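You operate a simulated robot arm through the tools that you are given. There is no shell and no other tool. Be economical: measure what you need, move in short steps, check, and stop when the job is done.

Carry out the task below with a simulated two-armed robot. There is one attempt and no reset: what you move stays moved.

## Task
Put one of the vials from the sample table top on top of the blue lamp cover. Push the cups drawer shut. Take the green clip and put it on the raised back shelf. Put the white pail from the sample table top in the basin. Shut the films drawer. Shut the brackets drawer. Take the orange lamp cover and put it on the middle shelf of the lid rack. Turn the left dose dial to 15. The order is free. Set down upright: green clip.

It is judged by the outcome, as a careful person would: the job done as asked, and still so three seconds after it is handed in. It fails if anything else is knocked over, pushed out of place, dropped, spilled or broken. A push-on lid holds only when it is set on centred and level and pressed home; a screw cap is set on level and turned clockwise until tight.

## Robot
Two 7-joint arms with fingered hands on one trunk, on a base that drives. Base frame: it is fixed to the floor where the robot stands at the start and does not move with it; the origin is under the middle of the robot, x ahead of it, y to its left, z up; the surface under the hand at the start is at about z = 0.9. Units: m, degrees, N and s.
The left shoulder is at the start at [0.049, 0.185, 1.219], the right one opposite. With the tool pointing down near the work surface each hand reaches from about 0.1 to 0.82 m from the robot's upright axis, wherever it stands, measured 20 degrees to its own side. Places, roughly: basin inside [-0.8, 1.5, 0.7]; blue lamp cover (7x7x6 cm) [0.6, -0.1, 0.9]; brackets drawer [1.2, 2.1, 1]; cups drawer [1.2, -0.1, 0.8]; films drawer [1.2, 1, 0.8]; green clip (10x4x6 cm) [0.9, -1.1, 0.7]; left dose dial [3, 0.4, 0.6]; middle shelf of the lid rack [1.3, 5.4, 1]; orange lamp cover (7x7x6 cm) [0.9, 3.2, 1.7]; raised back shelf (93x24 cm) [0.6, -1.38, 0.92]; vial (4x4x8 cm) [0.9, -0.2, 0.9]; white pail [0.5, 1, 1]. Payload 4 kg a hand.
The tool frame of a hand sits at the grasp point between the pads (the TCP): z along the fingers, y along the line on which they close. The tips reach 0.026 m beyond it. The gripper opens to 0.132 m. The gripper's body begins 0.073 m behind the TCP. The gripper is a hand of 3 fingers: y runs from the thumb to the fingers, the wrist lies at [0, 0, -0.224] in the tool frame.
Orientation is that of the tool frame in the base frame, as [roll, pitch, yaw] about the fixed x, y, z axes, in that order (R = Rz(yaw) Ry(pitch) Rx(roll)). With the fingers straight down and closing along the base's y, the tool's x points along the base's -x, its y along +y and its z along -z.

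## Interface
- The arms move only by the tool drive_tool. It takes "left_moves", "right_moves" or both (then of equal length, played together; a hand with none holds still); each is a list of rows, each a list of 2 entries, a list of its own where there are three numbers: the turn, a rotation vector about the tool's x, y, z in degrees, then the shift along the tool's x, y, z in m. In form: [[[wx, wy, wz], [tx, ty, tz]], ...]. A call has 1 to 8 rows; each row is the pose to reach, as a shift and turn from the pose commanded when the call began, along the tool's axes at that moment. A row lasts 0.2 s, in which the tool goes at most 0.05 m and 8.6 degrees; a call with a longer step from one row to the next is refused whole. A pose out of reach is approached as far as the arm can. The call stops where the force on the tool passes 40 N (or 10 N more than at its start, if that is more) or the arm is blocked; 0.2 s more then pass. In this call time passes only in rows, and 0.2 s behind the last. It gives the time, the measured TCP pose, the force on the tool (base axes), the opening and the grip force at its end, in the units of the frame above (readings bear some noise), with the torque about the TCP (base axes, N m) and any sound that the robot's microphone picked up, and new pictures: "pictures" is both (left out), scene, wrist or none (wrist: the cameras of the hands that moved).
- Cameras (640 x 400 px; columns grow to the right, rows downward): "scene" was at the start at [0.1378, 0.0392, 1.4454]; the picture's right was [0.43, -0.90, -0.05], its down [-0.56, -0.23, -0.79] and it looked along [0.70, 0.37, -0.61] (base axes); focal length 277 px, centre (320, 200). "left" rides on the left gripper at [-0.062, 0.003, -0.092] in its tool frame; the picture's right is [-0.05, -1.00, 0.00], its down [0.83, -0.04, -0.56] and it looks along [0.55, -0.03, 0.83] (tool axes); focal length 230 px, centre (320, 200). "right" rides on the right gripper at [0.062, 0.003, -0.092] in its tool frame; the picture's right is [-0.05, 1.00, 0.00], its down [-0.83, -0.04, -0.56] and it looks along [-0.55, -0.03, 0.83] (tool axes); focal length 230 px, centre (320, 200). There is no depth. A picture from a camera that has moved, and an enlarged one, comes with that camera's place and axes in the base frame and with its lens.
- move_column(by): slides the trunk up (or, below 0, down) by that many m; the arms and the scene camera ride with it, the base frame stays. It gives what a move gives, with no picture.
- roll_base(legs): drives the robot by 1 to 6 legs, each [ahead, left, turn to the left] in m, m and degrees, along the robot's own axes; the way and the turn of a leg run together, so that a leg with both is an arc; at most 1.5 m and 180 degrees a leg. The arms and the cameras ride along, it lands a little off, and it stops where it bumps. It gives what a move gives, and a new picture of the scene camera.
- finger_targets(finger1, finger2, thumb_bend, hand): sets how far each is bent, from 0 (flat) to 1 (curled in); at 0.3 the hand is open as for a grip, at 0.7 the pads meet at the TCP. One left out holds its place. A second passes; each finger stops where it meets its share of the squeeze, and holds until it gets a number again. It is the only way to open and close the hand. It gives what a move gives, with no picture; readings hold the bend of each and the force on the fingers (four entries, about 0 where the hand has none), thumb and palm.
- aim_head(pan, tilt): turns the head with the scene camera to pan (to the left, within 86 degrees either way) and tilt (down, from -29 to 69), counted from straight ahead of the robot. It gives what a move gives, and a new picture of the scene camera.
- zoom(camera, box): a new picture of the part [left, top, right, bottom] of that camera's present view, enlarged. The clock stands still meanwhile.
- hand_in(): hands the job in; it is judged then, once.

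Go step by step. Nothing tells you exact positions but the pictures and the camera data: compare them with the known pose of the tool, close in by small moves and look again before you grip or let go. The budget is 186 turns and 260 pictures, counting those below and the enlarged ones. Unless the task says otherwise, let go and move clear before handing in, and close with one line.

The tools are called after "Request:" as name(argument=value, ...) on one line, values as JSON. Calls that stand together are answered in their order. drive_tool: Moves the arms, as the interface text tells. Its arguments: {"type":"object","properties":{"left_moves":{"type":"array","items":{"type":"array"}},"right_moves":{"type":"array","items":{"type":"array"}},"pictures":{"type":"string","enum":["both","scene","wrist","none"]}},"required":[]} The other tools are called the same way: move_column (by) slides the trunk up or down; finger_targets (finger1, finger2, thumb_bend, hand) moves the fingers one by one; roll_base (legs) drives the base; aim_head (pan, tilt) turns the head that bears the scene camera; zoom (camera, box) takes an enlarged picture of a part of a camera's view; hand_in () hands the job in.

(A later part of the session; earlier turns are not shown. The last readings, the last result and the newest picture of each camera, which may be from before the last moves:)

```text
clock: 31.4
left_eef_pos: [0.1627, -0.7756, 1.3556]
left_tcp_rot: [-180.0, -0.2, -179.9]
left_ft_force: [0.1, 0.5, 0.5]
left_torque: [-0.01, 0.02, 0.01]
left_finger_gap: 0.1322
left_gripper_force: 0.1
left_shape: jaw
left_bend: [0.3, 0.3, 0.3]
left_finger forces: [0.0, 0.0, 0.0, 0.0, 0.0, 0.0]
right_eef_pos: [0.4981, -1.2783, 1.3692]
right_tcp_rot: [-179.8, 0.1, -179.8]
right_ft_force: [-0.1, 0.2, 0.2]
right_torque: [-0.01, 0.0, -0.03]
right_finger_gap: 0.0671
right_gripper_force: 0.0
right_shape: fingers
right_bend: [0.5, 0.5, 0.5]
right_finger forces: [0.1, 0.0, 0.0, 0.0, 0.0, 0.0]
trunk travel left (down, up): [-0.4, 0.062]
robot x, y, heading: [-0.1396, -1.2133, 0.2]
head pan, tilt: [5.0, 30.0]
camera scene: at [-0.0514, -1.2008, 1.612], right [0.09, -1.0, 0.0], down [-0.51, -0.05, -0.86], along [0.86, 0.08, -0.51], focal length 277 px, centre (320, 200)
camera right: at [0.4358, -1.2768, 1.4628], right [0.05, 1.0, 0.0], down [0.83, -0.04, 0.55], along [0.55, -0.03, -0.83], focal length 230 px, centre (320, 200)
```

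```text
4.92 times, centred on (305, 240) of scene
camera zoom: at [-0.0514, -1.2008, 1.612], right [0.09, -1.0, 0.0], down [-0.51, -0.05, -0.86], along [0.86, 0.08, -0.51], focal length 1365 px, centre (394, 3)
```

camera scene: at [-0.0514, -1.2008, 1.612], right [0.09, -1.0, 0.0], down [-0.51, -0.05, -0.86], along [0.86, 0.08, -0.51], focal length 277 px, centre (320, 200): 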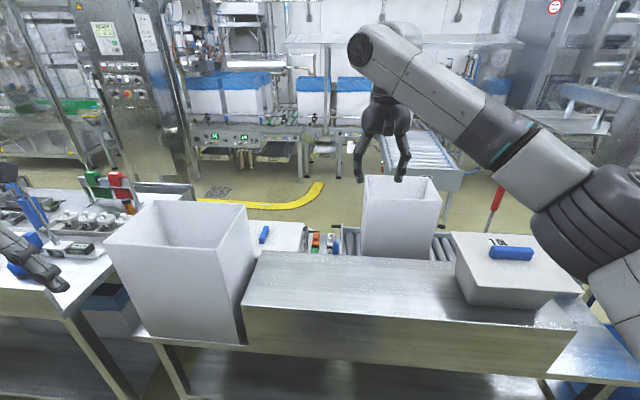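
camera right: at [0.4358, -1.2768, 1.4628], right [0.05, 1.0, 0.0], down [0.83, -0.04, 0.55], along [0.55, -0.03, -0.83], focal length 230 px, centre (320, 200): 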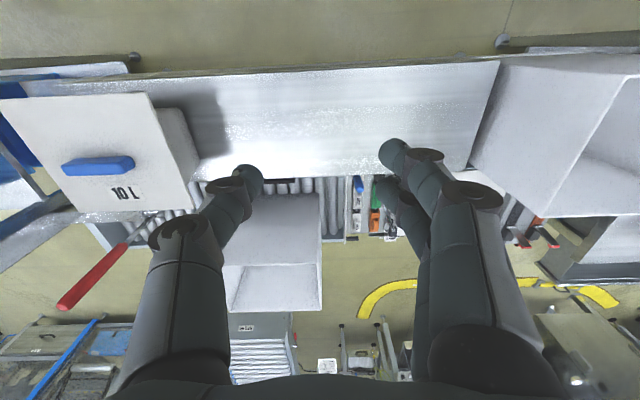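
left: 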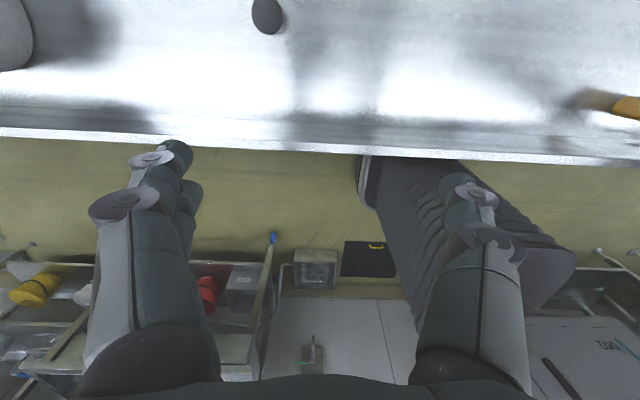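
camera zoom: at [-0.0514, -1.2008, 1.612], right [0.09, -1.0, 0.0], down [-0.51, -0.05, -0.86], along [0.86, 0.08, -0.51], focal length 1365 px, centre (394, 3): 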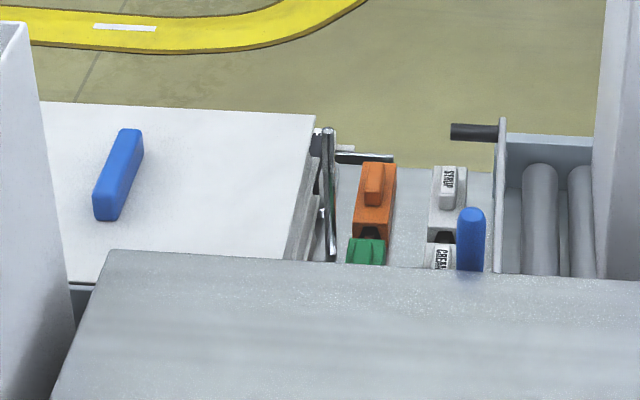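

The green clip is at about [0.925,-1.09] behind the raised shelf, and everything at hand height is clear. I'll drive closer, to about x=0.1, y=-1.0.

Request:
roll_base(legs=[[0.24, 0.2, 0]])

Request:
zoom(camera="right", box=[220, 60, 480, 260])

```text
clock: 33.4
left_eef_pos: [0.3955, -0.5855, 1.3578]
left_tcp_rot: [179.9, 0.1, -179.7]
left_ft_force: [0.6, -0.2, 0.3]
left_torque: [-0.02, -0.02, 0.01]
left_finger_gap: 0.1318
left_gripper_force: 0.1
left_shape: jaw
left_bend: [0.3, 0.3, 0.3]
left_finger forces: [0.0, 0.0, 0.1, 0.1, 0.1, 0.1]
right_eef_pos: [0.7322, -1.0901, 1.3723]
right_tcp_rot: [179.9, 0.2, -179.9]
right_ft_force: [0.0, -0.1, 0.1]
right_torque: [0.03, -0.02, 0.01]
right_finger_gap: 0.0672
right_gripper_force: 0.0
right_shape: fingers
right_bend: [0.5, 0.5, 0.5]
right_finger forces: [0.1, 0.0, 0.0, 0.0, 0.0, 0.1]
trunk travel left (down, up): [-0.4, 0.062]
robot x, y, heading: [0.0941, -1.0187, -0.0]
head pan, tilt: [5.0, 30.0]
camera scene: at [0.1823, -1.0116, 1.6123], right [0.09, -1.0, 0.0], down [-0.51, -0.04, -0.86], along [0.86, 0.08, -0.51], focal length 277 px, centre (320, 200)
```

scene: 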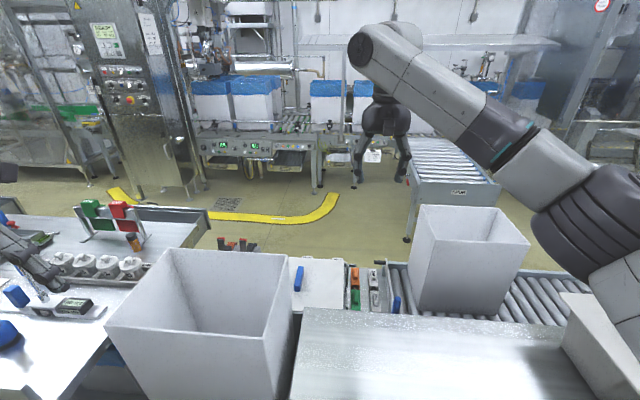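

```text
2.00 times, centred on (350, 160) of right
camera zoom: at [0.6698, -1.0875, 1.4642], right [0.05, 1.0, 0.0], down [0.83, -0.04, 0.56], along [0.56, -0.03, -0.83], focal length 460 px, centre (260, 280)
```

zoom: 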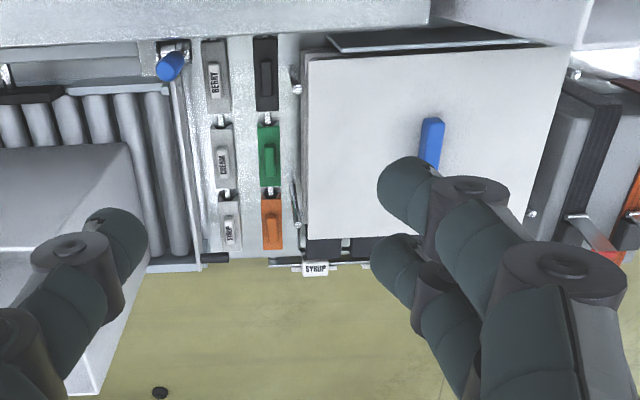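

Request:
zoom(camera="scene", box=[280, 240, 410, 320])

Request:
zoom(camera="right", box=[300, 70, 400, 200])

```text
4.92 times, centred on (345, 280) of scene
camera zoom: at [0.1823, -1.0116, 1.6123], right [0.09, -1.0, 0.0], down [-0.51, -0.04, -0.86], along [0.86, 0.08, -0.51], focal length 1365 px, centre (197, -194)
```

zoom: 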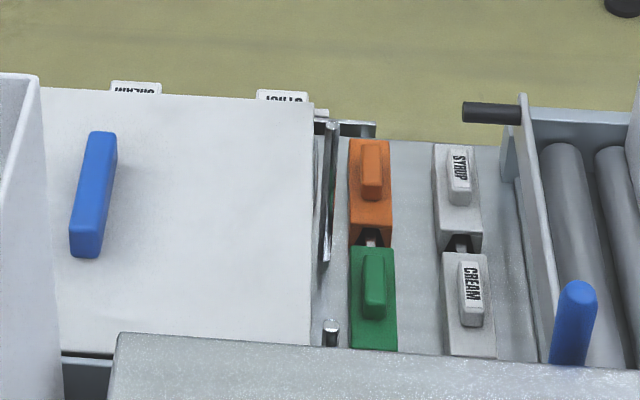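

```text
3.08 times, centred on (350, 135) of right
camera zoom: at [0.6698, -1.0875, 1.4642], right [0.05, 1.0, 0.0], down [0.83, -0.04, 0.56], along [0.56, -0.03, -0.83], focal length 708 px, centre (228, 400)
```

zoom: 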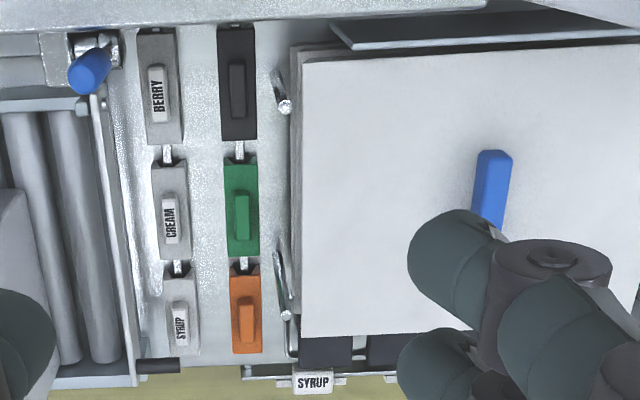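

The clip's ridge top is near [0.926,-1.089,0.738]. I'll check the clearance between the base and the table by looking down.

Request:
aim_head(pan=0, tilt=69)

```text
clock: 34.5
left_eef_pos: [0.3983, -0.5839, 1.3569]
left_tcp_rot: [179.9, 0.0, -179.8]
left_ft_force: [0.7, 0.1, -0.1]
left_torque: [-0.02, 0.02, 0.03]
left_finger_gap: 0.1317
left_gripper_force: 0.0
left_shape: jaw
left_bend: [0.3, 0.3, 0.3]
left_finger forces: [0.1, 0.1, 0.0, 0.1, 0.0, 0.0]
right_eef_pos: [0.7344, -1.0878, 1.3708]
right_tcp_rot: [180.0, 0.0, -179.9]
right_ft_force: [0.3, -0.7, -0.3]
right_torque: [0.01, -0.01, -0.01]
right_finger_gap: 0.0673
right_gripper_force: 0.2
right_shape: fingers
right_bend: [0.5, 0.5, 0.5]
right_finger forces: [0.0, 0.0, 0.1, 0.1, 0.1, 0.1]
trunk travel left (down, up): [-0.4, 0.062]
robot x, y, heading: [0.0989, -1.0223, 0.0]
head pan, tilt: [0.0, 68.8]
camera scene: at [0.1494, -1.0182, 1.5611], right [0.0, -1.0, 0.0], down [-0.94, 0.0, -0.35], along [0.35, 0.0, -0.94], focal length 277 px, centre (320, 200)
```

scene: 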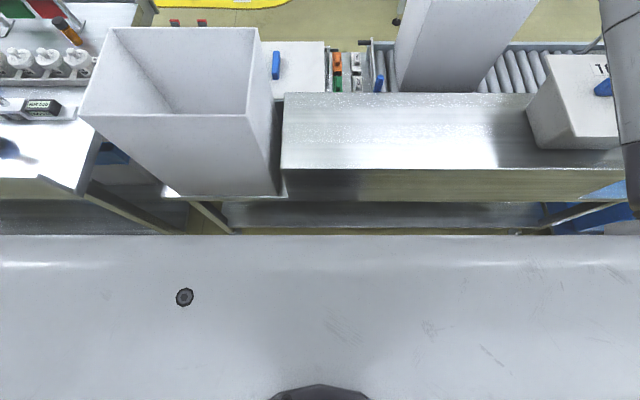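

Request:
roll_base(legs=[[0.07, -0.01, 0]])

```text
clock: 35.5
left_eef_pos: [0.4588, -0.5903, 1.3594]
left_tcp_rot: [179.9, 0.4, -179.8]
left_ft_force: [-0.3, 0.9, 0.8]
left_torque: [-0.03, -0.06, -0.03]
left_finger_gap: 0.1319
left_gripper_force: 0.1
left_shape: jaw
left_bend: [0.3, 0.3, 0.3]
left_finger forces: [0.0, 0.0, 0.0, 0.1, 0.1, 0.0]
right_eef_pos: [0.7941, -1.0961, 1.3764]
right_tcp_rot: [-179.9, 0.5, -179.8]
right_ft_force: [-0.8, 0.6, -0.4]
right_torque: [0.0, -0.03, -0.03]
right_finger_gap: 0.0673
right_gripper_force: 0.0
right_shape: fingers
right_bend: [0.5, 0.5, 0.5]
right_finger forces: [0.0, 0.1, 0.1, 0.1, 0.1, 0.0]
trunk travel left (down, up): [-0.4, 0.062]
robot x, y, heading: [0.1648, -1.0271, 0.0]
head pan, tilt: [0.0, 68.8]
camera scene: at [0.2087, -1.026, 1.5615], right [0.0, -1.0, 0.0], down [-0.93, 0.0, -0.36], along [0.36, 0.0, -0.93], focal length 277 px, centre (320, 200)
```

scene: 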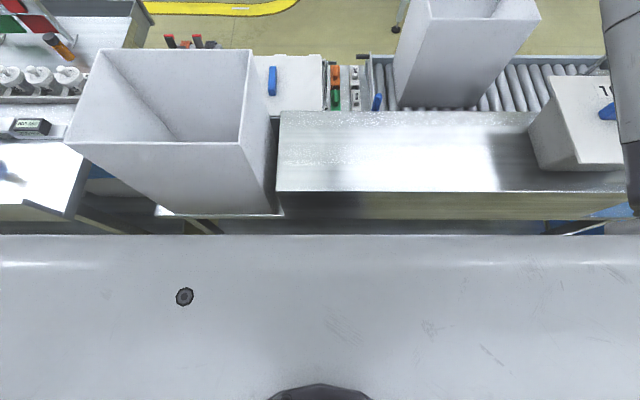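

Request:
drive_tool(right_moves=[[[-3, -5, 0], [-0.045, 0, 0]], [[-6, -10, 0], [-0.09, 0.003, 0]], [[-8, -15, 0], [-0.13, 0.006, 0.02]], [[-8, -15, 0], [-0.13, 0.006, 0.065]], [[-8, -15, 0], [-0.13, 0.006, 0.11]], [[-8, -15, 0], [-0.13, 0.006, 0.155]], [[-8, -15, 0], [-0.13, 0.006, 0.2]], [[-8, -15, 0], [-0.13, 0.006, 0.245]]])

```text
clock: 37.3
left_eef_pos: [0.4658, -0.5925, 1.3579]
left_tcp_rot: [-180.0, 0.0, -179.7]
left_ft_force: [-0.4, -0.2, 0.7]
left_torque: [0.02, 0.01, 0.03]
left_finger_gap: 0.132
left_gripper_force: 0.1
left_shape: jaw
left_bend: [0.3, 0.3, 0.3]
left_finger forces: [0.0, 0.0, 0.0, 0.1, 0.0, 0.0]
right_eef_pos: [0.9307, -1.0896, 1.1293]
right_tcp_rot: [171.8, 15.1, 179.2]
right_ft_force: [0.6, -0.6, 0.1]
right_torque: [0.0, -0.01, 0.02]
right_finger_gap: 0.0677
right_gripper_force: 0.0
right_shape: fingers
right_bend: [0.5, 0.5, 0.5]
right_finger forces: [0.0, 0.0, 0.0, 0.0, 0.0, 0.0]
right hand out of reach, approached as far as the arm can: row 3
trunk travel left (down, up): [-0.4, 0.062]
robot x, y, heading: [0.1628, -1.0263, 0.3]
head pan, tilt: [0.0, 68.8]
camera scene: at [0.2181, -1.0274, 1.561], right [0.0, -1.0, 0.0], down [-0.94, 0.0, -0.35], along [0.35, 0.0, -0.94], focal length 277 px, centre (320, 200)
camera right: at [0.8465, -1.0996, 1.2029], right [0.03, 0.99, 0.15], down [0.66, -0.13, 0.74], along [0.75, 0.08, -0.65], focal length 230 px, centre (320, 200)
```

scene: 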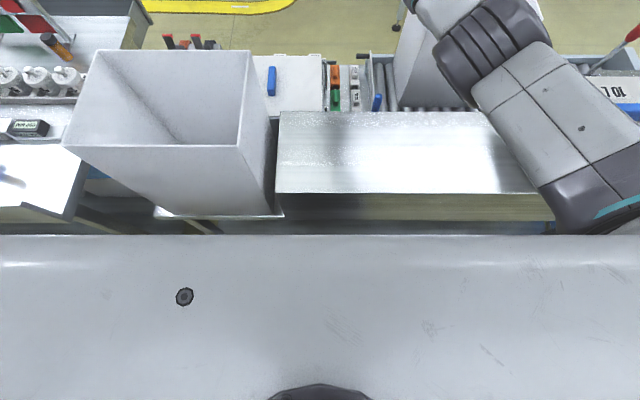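
right: 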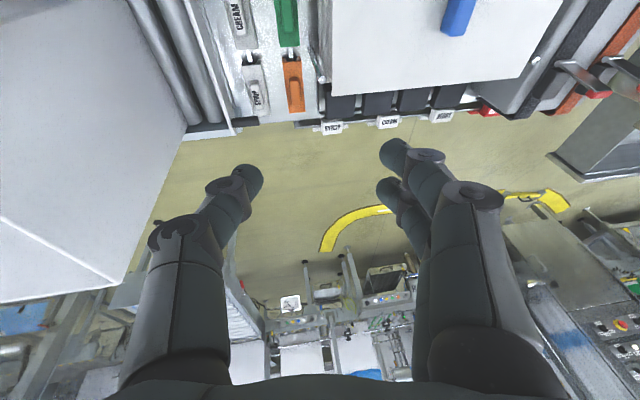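

Request:
aim_head(pan=-30, tilt=40)

```text
clock: 38.2
left_eef_pos: [0.4671, -0.5921, 1.3577]
left_tcp_rot: [180.0, 0.0, -179.8]
left_ft_force: [-0.2, 0.1, -0.9]
left_torque: [-0.04, 0.01, 0.0]
left_finger_gap: 0.1319
left_gripper_force: 0.0
left_shape: jaw
left_bend: [0.3, 0.3, 0.3]
left_finger forces: [0.0, 0.0, 0.0, 0.0, 0.1, 0.1]
right_eef_pos: [0.9313, -1.091, 1.1309]
right_tcp_rot: [171.7, 15.0, 179.2]
right_ft_force: [-0.7, -0.4, 0.1]
right_torque: [0.01, 0.02, -0.05]
right_finger_gap: 0.0677
right_gripper_force: 0.1
right_shape: fingers
right_bend: [0.5, 0.5, 0.5]
right_finger forces: [0.0, 0.1, 0.0, 0.1, 0.0, 0.0]
trunk travel left (down, up): [-0.4, 0.062]
robot x, y, heading: [0.1653, -1.029, 0.1]
head pan, tilt: [-30.0, 40.0]
camera scene: at [0.2364, -1.0701, 1.5969], right [-0.5, -0.87, 0.01], down [-0.57, 0.32, -0.76], along [0.66, -0.38, -0.65], focal length 277 px, centre (320, 200)
```

scene: 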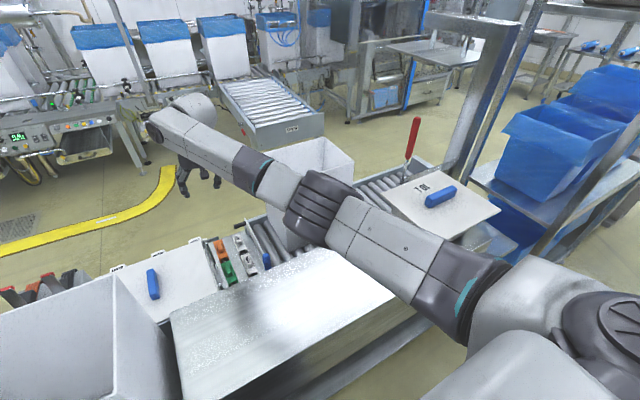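

The arm passes above the shelf with room. I'll lower the trunk, then close in with more forward tilt.

Request:
move_column(by=-0.12)

Request:
drive_tool(right_moves=[[[0, -4, 0], [0.01, -0.01, 0.045]], [[0, -8, 0], [0.02, -0.022, 0.09]], [[0, -8, 0], [0.036, -0.019, 0.135]]])

```text
clock: 39.8
left_eef_pos: [0.4665, -0.5926, 1.2379]
left_tcp_rot: [180.0, 0.1, -179.9]
left_ft_force: [-0.5, -0.3, -0.3]
left_torque: [-0.03, -0.02, -0.03]
left_finger_gap: 0.1318
left_gripper_force: 0.0
left_shape: jaw
left_bend: [0.3, 0.3, 0.3]
left_finger forces: [0.1, 0.0, 0.0, 0.0, 0.0, 0.1]
right_eef_pos: [0.9316, -1.0907, 1.0064]
right_tcp_rot: [171.7, 15.0, 179.1]
right_ft_force: [-0.9, 0.1, 0.4]
right_torque: [0.0, -0.01, 0.02]
right_finger_gap: 0.0678
right_gripper_force: 0.0
right_shape: fingers
right_bend: [0.5, 0.5, 0.5]
right_finger forces: [0.0, 0.1, 0.0, 0.0, 0.0, 0.0]
trunk travel left (down, up): [-0.28, 0.182]
robot x, y, heading: [0.1635, -1.0238, 0.1]
head pan, tilt: [-30.0, 40.0]
```

```text
clock: 40.5
left_eef_pos: [0.4672, -0.5917, 1.2369]
left_tcp_rot: [-180.0, -0.1, -179.8]
left_ft_force: [-1.0, 0.1, -0.4]
left_torque: [-0.04, 0.01, 0.04]
left_finger_gap: 0.1321
left_gripper_force: 0.1
left_shape: jaw
left_bend: [0.3, 0.3, 0.3]
left_finger forces: [0.0, 0.0, 0.0, 0.0, 0.0, 0.0]
right_eef_pos: [0.9306, -1.0857, 0.8657]
right_tcp_rot: [171.4, 23.1, 177.9]
right_ft_force: [0.4, -0.3, -0.7]
right_torque: [-0.01, 0.03, 0.0]
right_finger_gap: 0.0678
right_gripper_force: 0.2
right_shape: fingers
right_bend: [0.5, 0.5, 0.5]
right_finger forces: [0.0, 0.1, 0.0, 0.1, 0.1, 0.1]
trunk travel left (down, up): [-0.28, 0.182]
robot x, y, heading: [0.1663, -1.0275, 0.2]
head pan, tilt: [-30.0, 40.0]
camera scene: at [0.2782, -1.0691, 1.4672], right [-0.5, -0.87, 0.04], down [-0.62, 0.32, -0.72], along [0.61, -0.38, -0.7], focal length 277 px, centre (320, 200)
camera right: at [0.8377, -1.0929, 0.9272], right [0.03, 0.99, 0.16], down [0.55, -0.15, 0.82], along [0.84, 0.07, -0.54], focal length 230 px, centre (320, 200)
```

scene: 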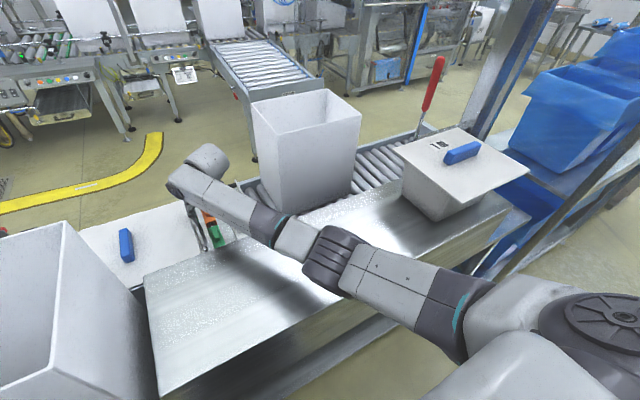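
right: 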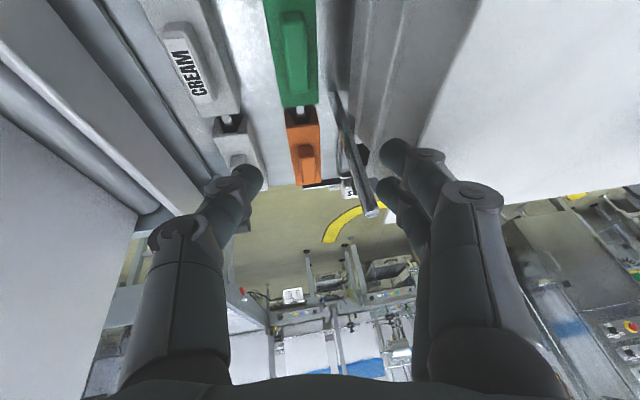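

Request:
move_column(by=0.06)

Request:
drive_tool(right_moves=[[[0, 0, 0], [0.02, -0.007, 0.04]], [[0, 0, 0], [0.04, -0.014, 0.08]], [[0, 0, 0], [0.059, -0.0206, 0.121]]])

```text
clock: 41.5
left_eef_pos: [0.4669, -0.5925, 1.2978]
left_tcp_rot: [-179.9, 0.1, -179.8]
left_ft_force: [-0.2, -0.4, -0.6]
left_torque: [-0.01, 0.01, -0.02]
left_finger_gap: 0.1319
left_gripper_force: 0.1
left_shape: jaw
left_bend: [0.3, 0.3, 0.3]
left_finger forces: [0.0, 0.0, 0.0, 0.0, 0.0, 0.0]
right_eef_pos: [0.9337, -1.0901, 0.9245]
right_tcp_rot: [171.4, 23.0, 177.9]
right_ft_force: [-0.5, -0.6, -0.3]
right_torque: [-0.02, 0.02, -0.01]
right_finger_gap: 0.0677
right_gripper_force: 0.1
right_shape: fingers
right_bend: [0.5, 0.5, 0.5]
right_finger forces: [0.0, 0.0, 0.0, 0.0, 0.1, 0.0]
trunk travel left (down, up): [-0.34, 0.122]
robot x, y, heading: [0.1634, -1.0288, 0.1]
head pan, tilt: [-30.0, 40.0]
```

```text
clock: 42.4
left_eef_pos: [0.4664, -0.5933, 1.2975]
left_tcp_rot: [179.8, 0.0, -179.8]
left_ft_force: [-0.3, -0.3, 1.1]
left_torque: [0.02, 0.01, 0.04]
left_finger_gap: 0.1321
left_gripper_force: 0.1
left_shape: jaw
left_bend: [0.3, 0.3, 0.3]
left_finger forces: [0.0, 0.0, 0.1, 0.0, 0.0, 0.0]
right_eef_pos: [0.9086, -1.0945, 0.797]
right_tcp_rot: [171.2, 23.2, 177.8]
right_ft_force: [0.8, 0.5, 0.0]
right_torque: [-0.02, -0.02, 0.01]
right_finger_gap: 0.068
right_gripper_force: 0.1
right_shape: fingers
right_bend: [0.5, 0.5, 0.5]
right_finger forces: [0.1, 0.0, 0.0, 0.0, 0.0, 0.0]
right hand out of reach, approached as far as the arm can: row 3
trunk travel left (down, up): [-0.34, 0.122]
robot x, y, heading: [0.1677, -1.0257, 0.2]
head pan, tilt: [-30.0, 40.0]
camera scene: at [0.2521, -1.0709, 1.5329], right [-0.5, -0.87, 0.02], down [-0.59, 0.32, -0.74], along [0.64, -0.38, -0.67], focal length 277 px, centre (320, 200)
camera right: at [0.8159, -1.1021, 0.8574], right [0.03, 0.99, 0.16], down [0.55, -0.15, 0.82], along [0.84, 0.06, -0.54], focal length 230 px, centre (320, 200)
```

scene: 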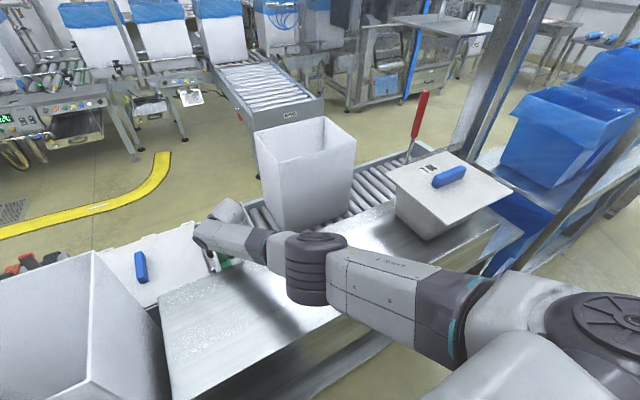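
right: 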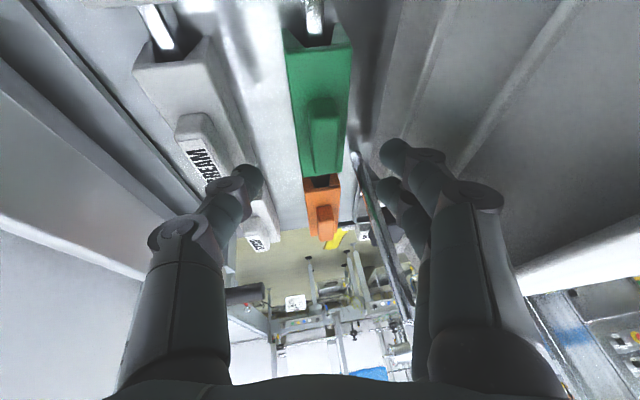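

The reach is just short. I'll raise the hand a bit, nudge the base 5 cm nearer, and try again.

Request:
drive_tool(right_moves=[[[0, 0, 0], [-0.02, 0.007, -0.04]], [[0, 0, 0], [-0.04, 0.014, -0.08]]], pictures="none")

Request:
roll_base(legs=[[0.05, 0, 0]])

```text
clock: 43.0
left_eef_pos: [0.4667, -0.5922, 1.2978]
left_tcp_rot: [180.0, 0.1, -179.8]
left_ft_force: [-0.9, -0.3, -0.4]
left_torque: [0.01, 0.05, -0.01]
left_finger_gap: 0.1318
left_gripper_force: 0.0
left_shape: jaw
left_bend: [0.3, 0.3, 0.3]
left_finger forces: [0.0, 0.0, 0.0, 0.0, 0.0, 0.1]
right_eef_pos: [0.9156, -1.094, 0.8846]
right_tcp_rot: [171.4, 22.9, 178.0]
right_ft_force: [-0.1, 0.2, 0.2]
right_torque: [-0.02, -0.01, 0.02]
right_finger_gap: 0.0676
right_gripper_force: 0.0
right_shape: fingers
right_bend: [0.5, 0.5, 0.5]
right_finger forces: [0.0, 0.0, 0.0, 0.0, 0.0, 0.0]
trunk travel left (down, up): [-0.34, 0.122]
robot x, y, heading: [0.1647, -1.0314, 0.1]
head pan, tilt: [-30.0, 40.0]
```

```text
clock: 43.9
left_eef_pos: [0.5105, -0.5928, 1.299]
left_tcp_rot: [-180.0, 0.3, -179.8]
left_ft_force: [-0.5, 0.2, -0.7]
left_torque: [-0.02, -0.06, 0.02]
left_finger_gap: 0.132
left_gripper_force: 0.0
left_shape: jaw
left_bend: [0.3, 0.3, 0.3]
left_finger forces: [0.1, 0.0, 0.1, 0.0, 0.1, 0.0]
right_eef_pos: [0.9613, -1.0914, 0.888]
right_tcp_rot: [171.5, 23.2, 178.0]
right_ft_force: [-0.1, 0.5, -0.9]
right_torque: [-0.02, -0.02, -0.02]
right_finger_gap: 0.0681
right_gripper_force: 0.2
right_shape: fingers
right_bend: [0.5, 0.5, 0.5]
right_finger forces: [0.0, 0.1, 0.1, 0.1, 0.1, 0.1]
trunk travel left (down, up): [-0.34, 0.122]
robot x, y, heading: [0.2124, -1.0254, 0.3]
head pan, tilt: [-30.0, 40.0]
camera scene: at [0.2958, -1.0697, 1.5336], right [-0.5, -0.87, 0.02], down [-0.59, 0.32, -0.75], along [0.64, -0.38, -0.67], focal length 277 px, centre (320, 200)
```

scene: 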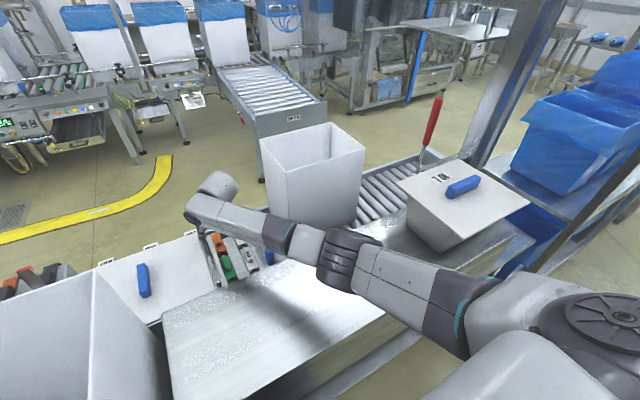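

Request:
drive_tool(right_moves=[[[0, 0, 0], [0.043, 0.002, 0.0036]], [[0, 0, 0], [0.059, -0.0033, 0.04]], [[0, 0, 0], [0.0746, -0.0088, 0.0759]], [[0, 0, 0], [0.0853, -0.0126, 0.1009]]])

```text
clock: 44.9
left_eef_pos: [0.5146, -0.5909, 1.297]
left_tcp_rot: [-180.0, 0.1, -179.8]
left_ft_force: [0.3, 0.4, 0.4]
left_torque: [-0.03, -0.03, 0.01]
left_finger_gap: 0.1318
left_gripper_force: 0.0
left_shape: jaw
left_bend: [0.3, 0.3, 0.3]
left_finger forces: [0.1, 0.0, 0.0, 0.0, 0.1, 0.1]
right_eef_pos: [0.9276, -1.0864, 0.7582]
right_tcp_rot: [171.5, 23.1, 178.1]
right_ft_force: [0.3, 0.1, -0.5]
right_torque: [0.0, -0.01, -0.04]
right_finger_gap: 0.066
right_gripper_force: 1.1
right_shape: fingers
right_bend: [0.51, 0.5, 0.5]
right_finger forces: [0.8, 0.0, 0.1, 0.0, 0.1, 0.1]
trunk travel left (down, up): [-0.34, 0.122]
robot x, y, heading: [0.2146, -1.028, 0.0]
head pan, tilt: [-30.0, 40.0]
camera scene: at [0.3, -1.0692, 1.5332], right [-0.5, -0.87, 0.02], down [-0.59, 0.32, -0.74], along [0.64, -0.38, -0.67], focal length 277 px, centre (320, 200)
camera right: at [0.8336, -1.0941, 0.8187], right [0.02, 0.99, 0.16], down [0.55, -0.14, 0.82], along [0.84, 0.07, -0.54], focal length 230 px, centre (320, 200)
```

scene: 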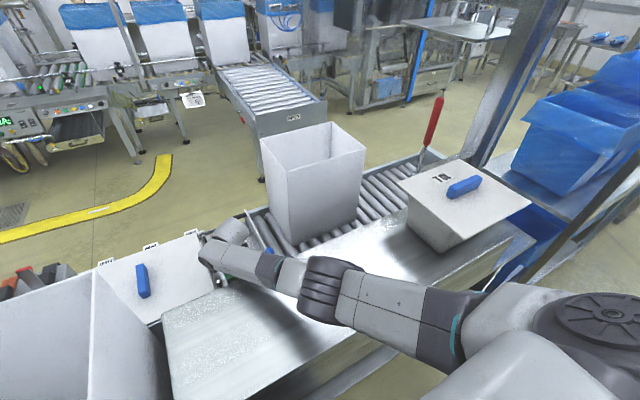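
right: 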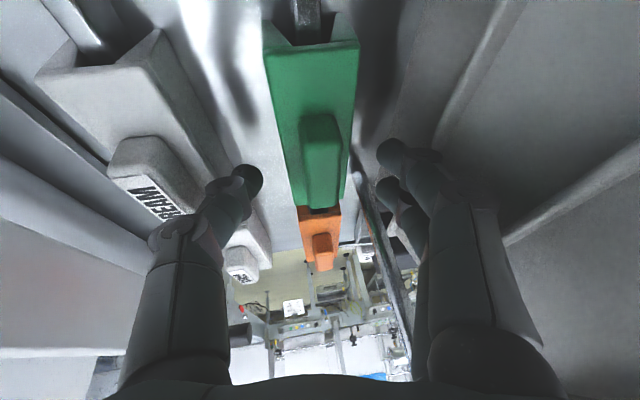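

A finger lightly touches a clamp rod beside the clip. I'll narrow the hand a little and then descend around the clip.

Request:
finger_targets(hand="right", finger1=0.53, finger2=0.53, thumb_bend=0.52)

Request:
drive_tool(right_moves=[[[0, 0, 0], [0.0055, -0.0015, 0.01]], [[0, 0, 0], [0.0105, -0.003, 0.019]], [[0, 0, 0], [0.0157, -0.0045, 0.0288]]])

```text
clock: 45.9
left_eef_pos: [0.5153, -0.5915, 1.2976]
left_tcp_rot: [180.0, 0.1, -179.8]
left_ft_force: [-0.4, -0.4, -0.5]
left_torque: [0.01, 0.02, 0.02]
left_finger_gap: 0.1319
left_gripper_force: 0.0
left_shape: jaw
left_bend: [0.3, 0.3, 0.3]
left_finger forces: [0.0, 0.0, 0.0, 0.0, 0.0, 0.0]
right_eef_pos: [0.9275, -1.0872, 0.7564]
right_tcp_rot: [171.4, 22.8, 178.0]
right_ft_force: [0.1, -0.2, -0.3]
right_torque: [0.0, -0.03, -0.01]
right_finger_gap: 0.0602
right_gripper_force: 0.0
right_shape: fingers
right_bend: [0.53, 0.53, 0.52]
right_finger forces: [0.0, 0.0, 0.0, 0.1, 0.0, 0.1]
trunk travel left (down, up): [-0.34, 0.122]
robot x, y, heading: [0.215, -1.0304, 0.2]
head pan, tilt: [-30.0, 40.0]
```

```text
clock: 46.7
left_eef_pos: [0.51, -0.5915, 1.3005]
left_tcp_rot: [180.0, 0.3, -179.7]
left_ft_force: [0.1, 0.1, 0.3]
left_torque: [-0.01, 0.0, -0.02]
left_finger_gap: 0.1318
left_gripper_force: 0.1
left_shape: jaw
left_bend: [0.3, 0.3, 0.3]
left_finger forces: [0.1, 0.0, 0.0, 0.0, 0.0, 0.1]
right_eef_pos: [0.9215, -1.0841, 0.7375]
right_tcp_rot: [171.2, 24.1, 178.6]
right_ft_force: [6.5, -3.3, 40.6]
right_torque: [-1.53, -0.61, 0.2]
right_finger_gap: 0.0559
right_gripper_force: 20.9
right_shape: fingers
right_bend: [0.53, 0.53, 0.55]
right_finger forces: [0.0, 0.1, 0.0, 0.1, 41.0, 0.0]
right hand out of reach, approached as far as the arm can: row 2, 3
trunk travel left (down, up): [-0.34, 0.122]
robot x, y, heading: [0.2139, -1.0289, 0.3]
head pan, tilt: [-30.0, 40.0]
camera scene: at [0.2956, -1.0693, 1.5341], right [-0.5, -0.87, 0.02], down [-0.58, 0.32, -0.75], along [0.64, -0.38, -0.67], focal length 277 px, centre (320, 200)
camera right: at [0.8261, -1.0937, 0.796], right [0.01, 0.99, 0.16], down [0.53, -0.14, 0.83], along [0.85, 0.08, -0.53], focal length 230 px, centre (320, 200)
```

scene: 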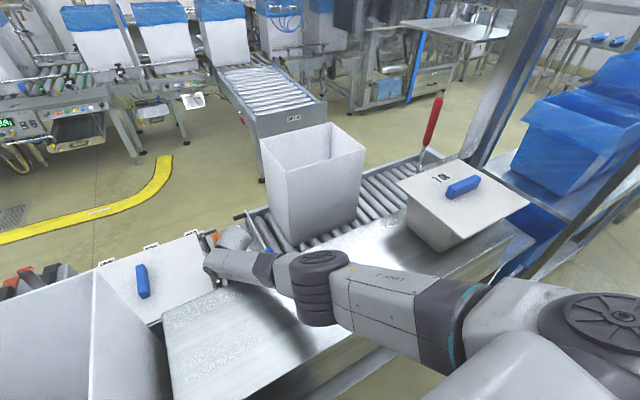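
right: 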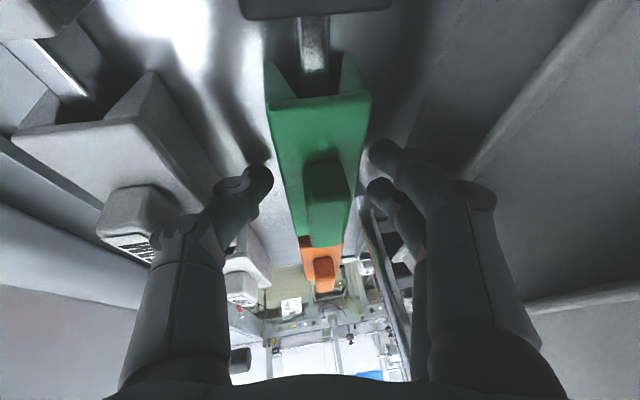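

The thumb tip meets the surface, so the clip's base is near z 0.71. I'll rise about 8 mm and close on the clip.

Request:
drive_tool(right_moves=[[[0, 0, 0], [-0.004, 0.0012, -0.009]]], pictures="wrist")

```text
clock: 47.1
left_eef_pos: [0.5138, -0.5936, 1.2989]
left_tcp_rot: [179.9, 0.1, -179.7]
left_ft_force: [-0.1, 0.6, 0.2]
left_torque: [0.01, 0.01, 0.02]
left_finger_gap: 0.1319
left_gripper_force: 0.0
left_shape: jaw
left_bend: [0.3, 0.3, 0.3]
left_finger forces: [0.0, 0.0, 0.0, 0.0, 0.0, 0.1]
right_eef_pos: [0.9168, -1.0874, 0.7369]
right_tcp_rot: [171.2, 22.9, 177.9]
right_ft_force: [3.4, 0.5, 15.6]
right_torque: [-0.48, -0.28, 0.17]
right_finger_gap: 0.0543
right_gripper_force: 7.7
right_shape: fingers
right_bend: [0.53, 0.53, 0.54]
right_finger forces: [0.0, 0.0, 0.0, 0.1, 15.6, 0.0]
trunk travel left (down, up): [-0.34, 0.122]
robot x, y, heading: [0.2126, -1.0259, 0.3]
head pan, tilt: [-30.0, 40.0]
camera right: at [0.823, -1.0948, 0.798], right [0.02, 0.99, 0.16], down [0.55, -0.15, 0.82], along [0.84, 0.07, -0.54], focal length 230 px, centre (320, 200)
```

right: 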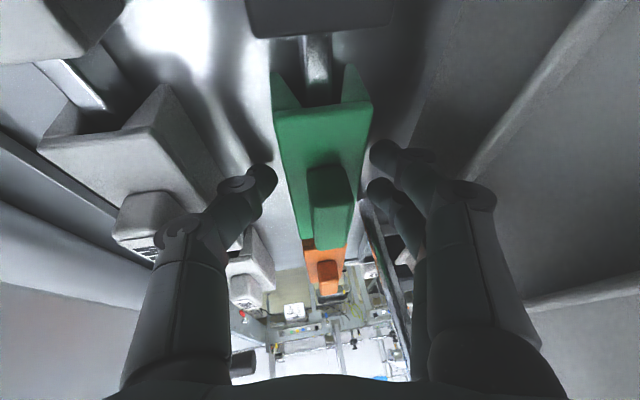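

Request:
drive_tool(right_moves=[[[0, 0, 0], [-0.005, 0.0008, -0.005]]], pictures="none")

Request:
finger_targets(hand="right", finger1=0.68, finger2=0.68, thumb_bend=0.68)

Request:
zoom(camera="right", box=[160, 20, 480, 280])

```text
clock: 47.5
left_eef_pos: [0.5152, -0.5924, 1.2972]
left_tcp_rot: [-179.9, 0.0, -179.7]
left_ft_force: [0.2, -0.3, 0.1]
left_torque: [0.0, 0.04, -0.01]
left_finger_gap: 0.1316
left_gripper_force: 0.0
left_shape: jaw
left_bend: [0.3, 0.3, 0.3]
left_finger forces: [0.0, 0.0, 0.0, 0.1, 0.0, 0.0]
right_eef_pos: [0.9187, -1.0873, 0.7397]
right_tcp_rot: [171.5, 22.6, 178.0]
right_ft_force: [0.2, 0.2, -0.9]
right_torque: [0.0, -0.01, -0.02]
right_finger_gap: 0.0588
right_gripper_force: 0.0
right_shape: fingers
right_bend: [0.53, 0.53, 0.52]
right_finger forces: [0.0, 0.0, 0.0, 0.1, 0.0, 0.0]
trunk travel left (down, up): [-0.34, 0.122]
robot x, y, heading: [0.2152, -1.0245, 0.2]
head pan, tilt: [-30.0, 40.0]
```

```text
clock: 48.5
left_eef_pos: [0.5152, -0.5908, 1.2978]
left_tcp_rot: [179.9, 0.1, -179.7]
left_ft_force: [0.0, 1.2, -0.1]
left_torque: [0.01, 0.03, 0.02]
left_finger_gap: 0.132
left_gripper_force: 0.0
left_shape: jaw
left_bend: [0.3, 0.3, 0.3]
left_finger forces: [0.1, 0.0, 0.1, 0.1, 0.0, 0.1]
right_eef_pos: [0.9197, -1.0867, 0.7423]
right_tcp_rot: [171.4, 22.9, 178.1]
right_ft_force: [-0.1, -0.4, 0.1]
right_torque: [0.01, 0.0, 0.04]
right_finger_gap: 0.0344
right_gripper_force: 11.1
right_shape: fingers
right_bend: [0.62, 0.61, 0.63]
right_finger forces: [5.6, 5.7, 0.0, 0.0, 11.2, 0.1]
trunk travel left (down, up): [-0.34, 0.122]
robot x, y, heading: [0.2128, -1.027, 0.4]
head pan, tilt: [-30.0, 40.0]
```

```text
1.54 times, centred on (320, 150) of right
camera zoom: at [0.8262, -1.0946, 0.8036], right [0.02, 0.99, 0.16], down [0.55, -0.14, 0.82], along [0.84, 0.07, -0.55], focal length 354 px, centre (320, 277)
```

zoom: 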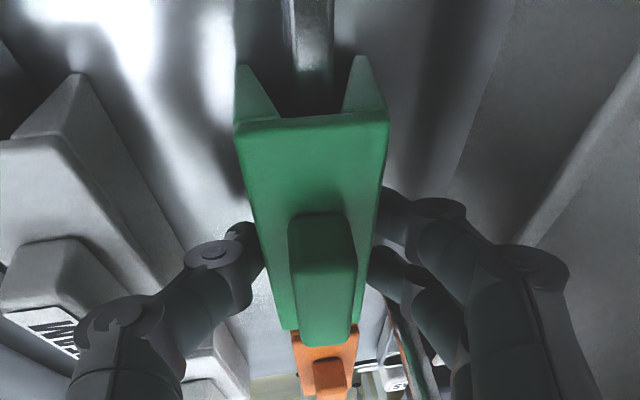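

Gripped, with even forces. I'll lift it straight up.

Request:
drive_tool(right_moves=[[[0, 0, 0], [-0.0078, 0.0028, -0.0182]], [[0, 0, 0], [-0.0235, 0.0083, -0.0546]], [[0, 0, 0], [-0.0392, 0.0138, -0.091]], [[0, 0, 0], [-0.0549, 0.0193, -0.1274]], [[0, 0, 0], [-0.0706, 0.0248, -0.1638]], [[0, 0, 0], [-0.0863, 0.0303, -0.2]], [[0, 0, 0], [-0.1059, 0.0371, -0.2455]]])

```text
clock: 50.1
left_eef_pos: [0.5148, -0.5923, 1.2985]
left_tcp_rot: [-180.0, 0.1, -179.7]
left_ft_force: [-0.1, 0.1, -0.1]
left_torque: [-0.06, 0.0, 0.02]
left_finger_gap: 0.1322
left_gripper_force: 0.1
left_shape: jaw
left_bend: [0.3, 0.3, 0.3]
left_finger forces: [0.1, 0.0, 0.1, 0.0, 0.0, 0.0]
right_eef_pos: [0.9226, -1.0835, 1.0112]
right_tcp_rot: [171.4, 22.9, 178.1]
right_ft_force: [0.0, 0.0, 0.7]
right_torque: [-0.02, 0.01, -0.01]
right_finger_gap: 0.0342
right_gripper_force: 10.6
right_shape: fingers
right_bend: [0.62, 0.61, 0.63]
right_finger forces: [5.4, 5.5, 0.0, 0.0, 10.9, 0.1]
trunk travel left (down, up): [-0.34, 0.122]
robot x, y, heading: [0.217, -1.0314, 0.3]
head pan, tilt: [-30.0, 40.0]
camera scene: at [0.3012, -1.0691, 1.5331], right [-0.5, -0.87, 0.02], down [-0.59, 0.32, -0.74], along [0.64, -0.38, -0.67], focal length 277 px, centre (320, 200)
camera right: at [0.8284, -1.0916, 1.0718], right [0.02, 0.99, 0.16], down [0.55, -0.14, 0.82], along [0.84, 0.07, -0.55], focal length 230 px, centre (320, 200)
```

scene: 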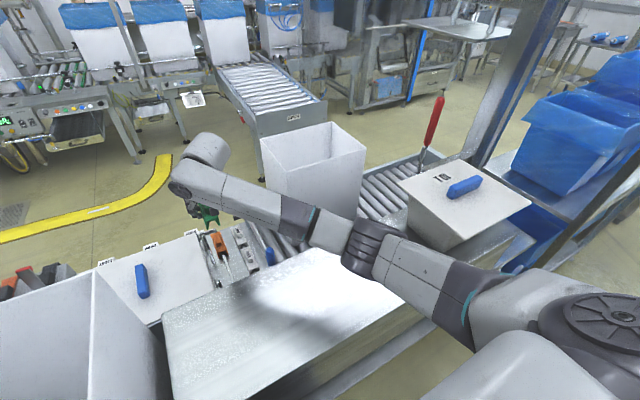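
right: 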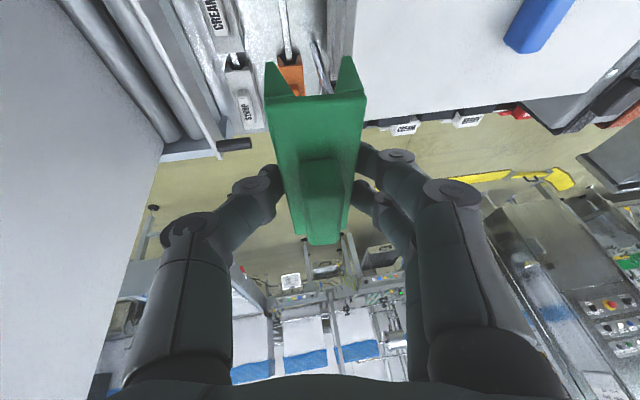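

The clip is held level relative to how it stood. I'll back the base away with the arm frozen so the clip comes over the raised shelf.

Request:
move_column(by=0.03)

Request:
roll_base(legs=[[-0.31, -0.09, 0]])

Request:
aim_head(pan=0, tilt=35)

```text
clock: 50.8
left_eef_pos: [0.516, -0.591, 1.3282]
left_tcp_rot: [179.9, 0.0, -179.6]
left_ft_force: [-0.2, 0.4, -0.1]
left_torque: [0.0, -0.02, -0.02]
left_finger_gap: 0.1319
left_gripper_force: 0.0
left_shape: jaw
left_bend: [0.3, 0.3, 0.3]
left_finger forces: [0.1, 0.0, 0.1, 0.1, 0.0, 0.0]
right_eef_pos: [0.9207, -1.0859, 1.0409]
right_tcp_rot: [171.3, 22.9, 178.0]
right_ft_force: [0.3, -0.2, -0.7]
right_torque: [0.02, 0.0, -0.01]
right_finger_gap: 0.0344
right_gripper_force: 10.8
right_shape: fingers
right_bend: [0.62, 0.61, 0.63]
right_finger forces: [5.4, 5.5, 0.1, 0.0, 10.9, 0.0]
trunk travel left (down, up): [-0.37, 0.092]
robot x, y, heading: [0.2173, -1.0268, 0.4]
head pan, tilt: [-30.0, 40.0]
```

```text
clock: 52.9
left_eef_pos: [0.2173, -0.683, 1.3276]
left_tcp_rot: [-180.0, 0.0, -179.7]
left_ft_force: [0.9, 0.6, 0.2]
left_torque: [0.0, 0.0, 0.04]
left_finger_gap: 0.1318
left_gripper_force: 0.1
left_shape: jaw
left_bend: [0.3, 0.3, 0.3]
left_finger forces: [0.1, 0.0, 0.1, 0.1, 0.1, 0.1]
right_eef_pos: [0.6221, -1.1778, 1.0404]
right_tcp_rot: [171.5, 22.9, 178.1]
right_ft_force: [-0.1, 0.6, -0.2]
right_torque: [0.02, 0.0, -0.03]
right_finger_gap: 0.0342
right_gripper_force: 10.9
right_shape: fingers
right_bend: [0.62, 0.61, 0.63]
right_finger forces: [5.3, 5.4, 0.1, 0.0, 10.9, 0.0]
trunk travel left (down, up): [-0.37, 0.092]
robot x, y, heading: [-0.085, -1.123, 0.2]
head pan, tilt: [-30.0, 40.0]
camera scene: at [-0.0045, -1.1613, 1.565], right [-0.49, -0.87, 0.01], down [-0.58, 0.32, -0.75], along [0.65, -0.38, -0.66], focal length 277 px, centre (320, 200)
```

scene: 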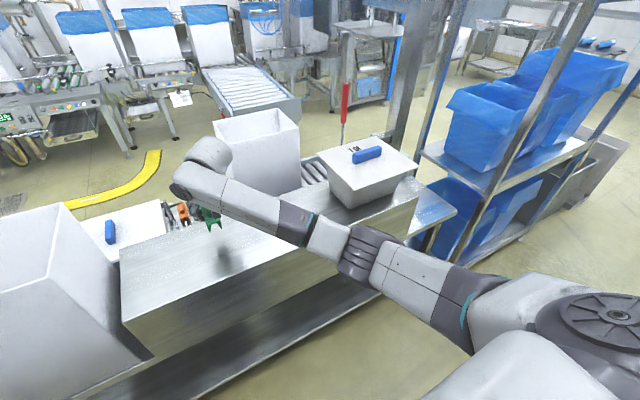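

```text
clock: 53.9
left_eef_pos: [0.2161, -0.6824, 1.328]
left_tcp_rot: [179.9, 0.0, -179.6]
left_ft_force: [0.2, -1.0, -0.4]
left_torque: [-0.02, -0.01, -0.01]
left_finger_gap: 0.1319
left_gripper_force: 0.2
left_shape: jaw
left_bend: [0.3, 0.3, 0.3]
left_finger forces: [0.1, 0.1, 0.1, 0.0, 0.0, 0.0]
right_eef_pos: [0.621, -1.1767, 1.0417]
right_tcp_rot: [171.4, 22.9, 178.1]
right_ft_force: [0.8, 0.0, -1.1]
right_torque: [-0.04, 0.0, 0.0]
right_finger_gap: 0.0342
right_gripper_force: 11.3
right_shape: fingers
right_bend: [0.62, 0.61, 0.63]
right_finger forces: [5.3, 5.5, 0.0, 0.0, 10.9, 0.1]
trunk travel left (down, up): [-0.37, 0.092]
robot x, y, heading: [-0.0843, -1.1182, 0.1]
head pan, tilt: [0.0, 35.0]
camera scene: at [0.0084, -1.1193, 1.5724], right [0.01, -1.0, 0.0], down [-0.59, 0.0, -0.81], along [0.81, 0.0, -0.59], focal length 277 px, centre (320, 200)
```

scene: 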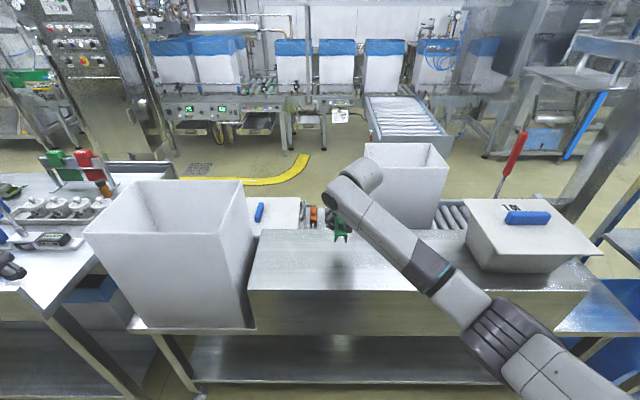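

Request:
move_column(by=-0.07)

Request:
drive_tool(right_moves=[[[0, 0, 0], [0.0016, -0.0006, 0.0036]], [[0, 0, 0], [0.0031, -0.0011, 0.0073]], [[0, 0, 0], [0.0039, -0.0014, 0.0091]]])

```text
clock: 55.0
left_eef_pos: [0.215, -0.6842, 1.2595]
left_tcp_rot: [180.0, 0.1, -179.6]
left_ft_force: [0.3, -0.6, -0.1]
left_torque: [-0.01, -0.04, 0.0]
left_finger_gap: 0.1318
left_gripper_force: 0.0
left_shape: jaw
left_bend: [0.3, 0.3, 0.3]
left_finger forces: [0.0, 0.0, 0.1, 0.1, 0.0, 0.0]
right_eef_pos: [0.6214, -1.1776, 0.9723]
right_tcp_rot: [171.4, 23.0, 178.1]
right_ft_force: [-0.4, 0.4, -0.2]
right_torque: [-0.02, -0.02, -0.01]
right_finger_gap: 0.0343
right_gripper_force: 10.8
right_shape: fingers
right_bend: [0.62, 0.61, 0.63]
right_finger forces: [5.4, 5.6, 0.0, 0.0, 11.0, 0.0]
trunk travel left (down, up): [-0.3, 0.162]
robot x, y, heading: [-0.0849, -1.1196, 0.6]
head pan, tilt: [0.0, 35.0]
```

```text
clock: 55.8
left_eef_pos: [0.2171, -0.6834, 1.2573]
left_tcp_rot: [180.0, 0.0, -179.6]
left_ft_force: [-0.5, -0.5, -0.9]
left_torque: [-0.01, -0.04, 0.04]
left_finger_gap: 0.1318
left_gripper_force: 0.1
left_shape: jaw
left_bend: [0.3, 0.3, 0.3]
left_finger forces: [0.1, 0.1, 0.0, 0.0, 0.1, 0.1]
right_eef_pos: [0.6208, -1.1782, 0.9621]
right_tcp_rot: [171.4, 23.0, 178.1]
right_ft_force: [0.2, -0.6, -1.0]
right_torque: [-0.03, -0.02, -0.02]
right_finger_gap: 0.0343
right_gripper_force: 10.5
right_shape: fingers
right_bend: [0.62, 0.61, 0.63]
right_finger forces: [5.4, 5.5, 0.0, 0.0, 10.9, 0.0]
trunk travel left (down, up): [-0.3, 0.162]
robot x, y, heading: [-0.082, -1.1217, 0.5]
head pan, tilt: [0.0, 35.0]
camera scene: at [0.0336, -1.1191, 1.496], right [0.01, -1.0, 0.0], down [-0.63, 0.0, -0.78], along [0.78, 0.0, -0.63], focal length 277 px, centre (320, 200)
camera right: at [0.5276, -1.186, 1.0226], right [0.02, 0.99, 0.16], down [0.55, -0.14, 0.82], along [0.84, 0.07, -0.55], focal length 230 px, centre (320, 200)
```

scene: 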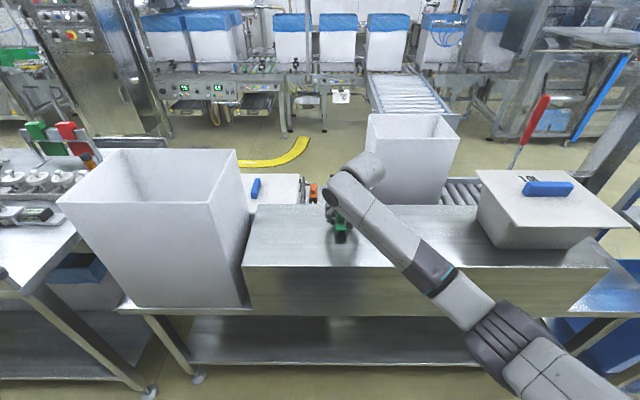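
right: 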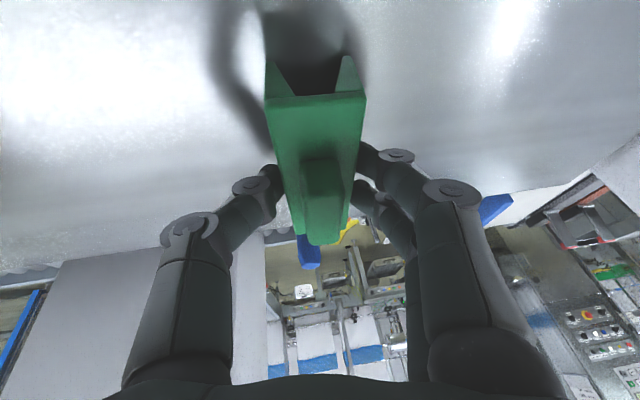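

Request:
drive_tool(right_moves=[[[0, 0, 0], [0.0008, -0.0003, 0.0018]], [[0, 0, 0], [0.0016, -0.0006, 0.0036]], [[0, 0, 0], [0.0023, -0.0008, 0.0055]], [[0, 0, 0], [0.0031, -0.0011, 0.0073]]], pictures="none")

Request:
zoom(camera="scene", box=[280, 150, 400, 280])

```text
clock: 56.8
left_eef_pos: [0.2147, -0.6847, 1.2573]
left_tcp_rot: [180.0, 0.1, -179.7]
left_ft_force: [0.1, -0.2, 0.9]
left_torque: [0.01, 0.0, 0.01]
left_finger_gap: 0.1318
left_gripper_force: 0.1
left_shape: jaw
left_bend: [0.3, 0.3, 0.3]
left_finger forces: [0.1, 0.1, 0.1, 0.1, 0.0, 0.1]
right_eef_pos: [0.6208, -1.1774, 0.9584]
right_tcp_rot: [171.3, 23.3, 178.1]
right_ft_force: [0.8, -1.4, 13.2]
right_torque: [-0.12, -0.14, -0.01]
right_finger_gap: 0.034
right_gripper_force: 13.4
right_shape: fingers
right_bend: [0.62, 0.61, 0.64]
right_finger forces: [6.5, 7.0, 0.1, 0.0, 14.1, 0.0]
trunk travel left (down, up): [-0.3, 0.162]
robot x, y, heading: [-0.0866, -1.1226, 0.5]
head pan, tilt: [0.0, 35.0]
```

```text
3.08 times, centred on (340, 215) of scene
camera zoom: at [0.0316, -1.1191, 1.4963], right [0.01, -1.0, 0.0], down [-0.63, 0.0, -0.78], along [0.78, 0.0, -0.63], focal length 853 px, centre (258, 154)
```

zoom: 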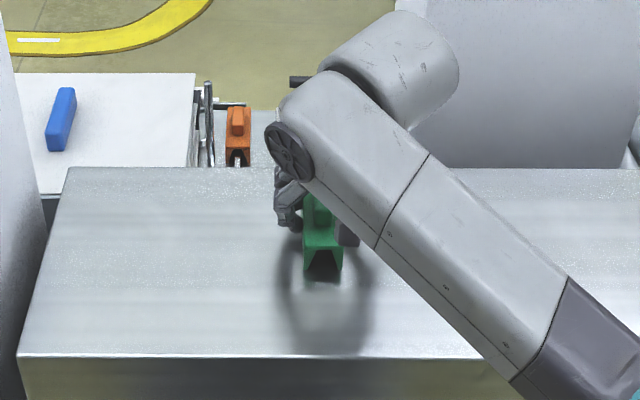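

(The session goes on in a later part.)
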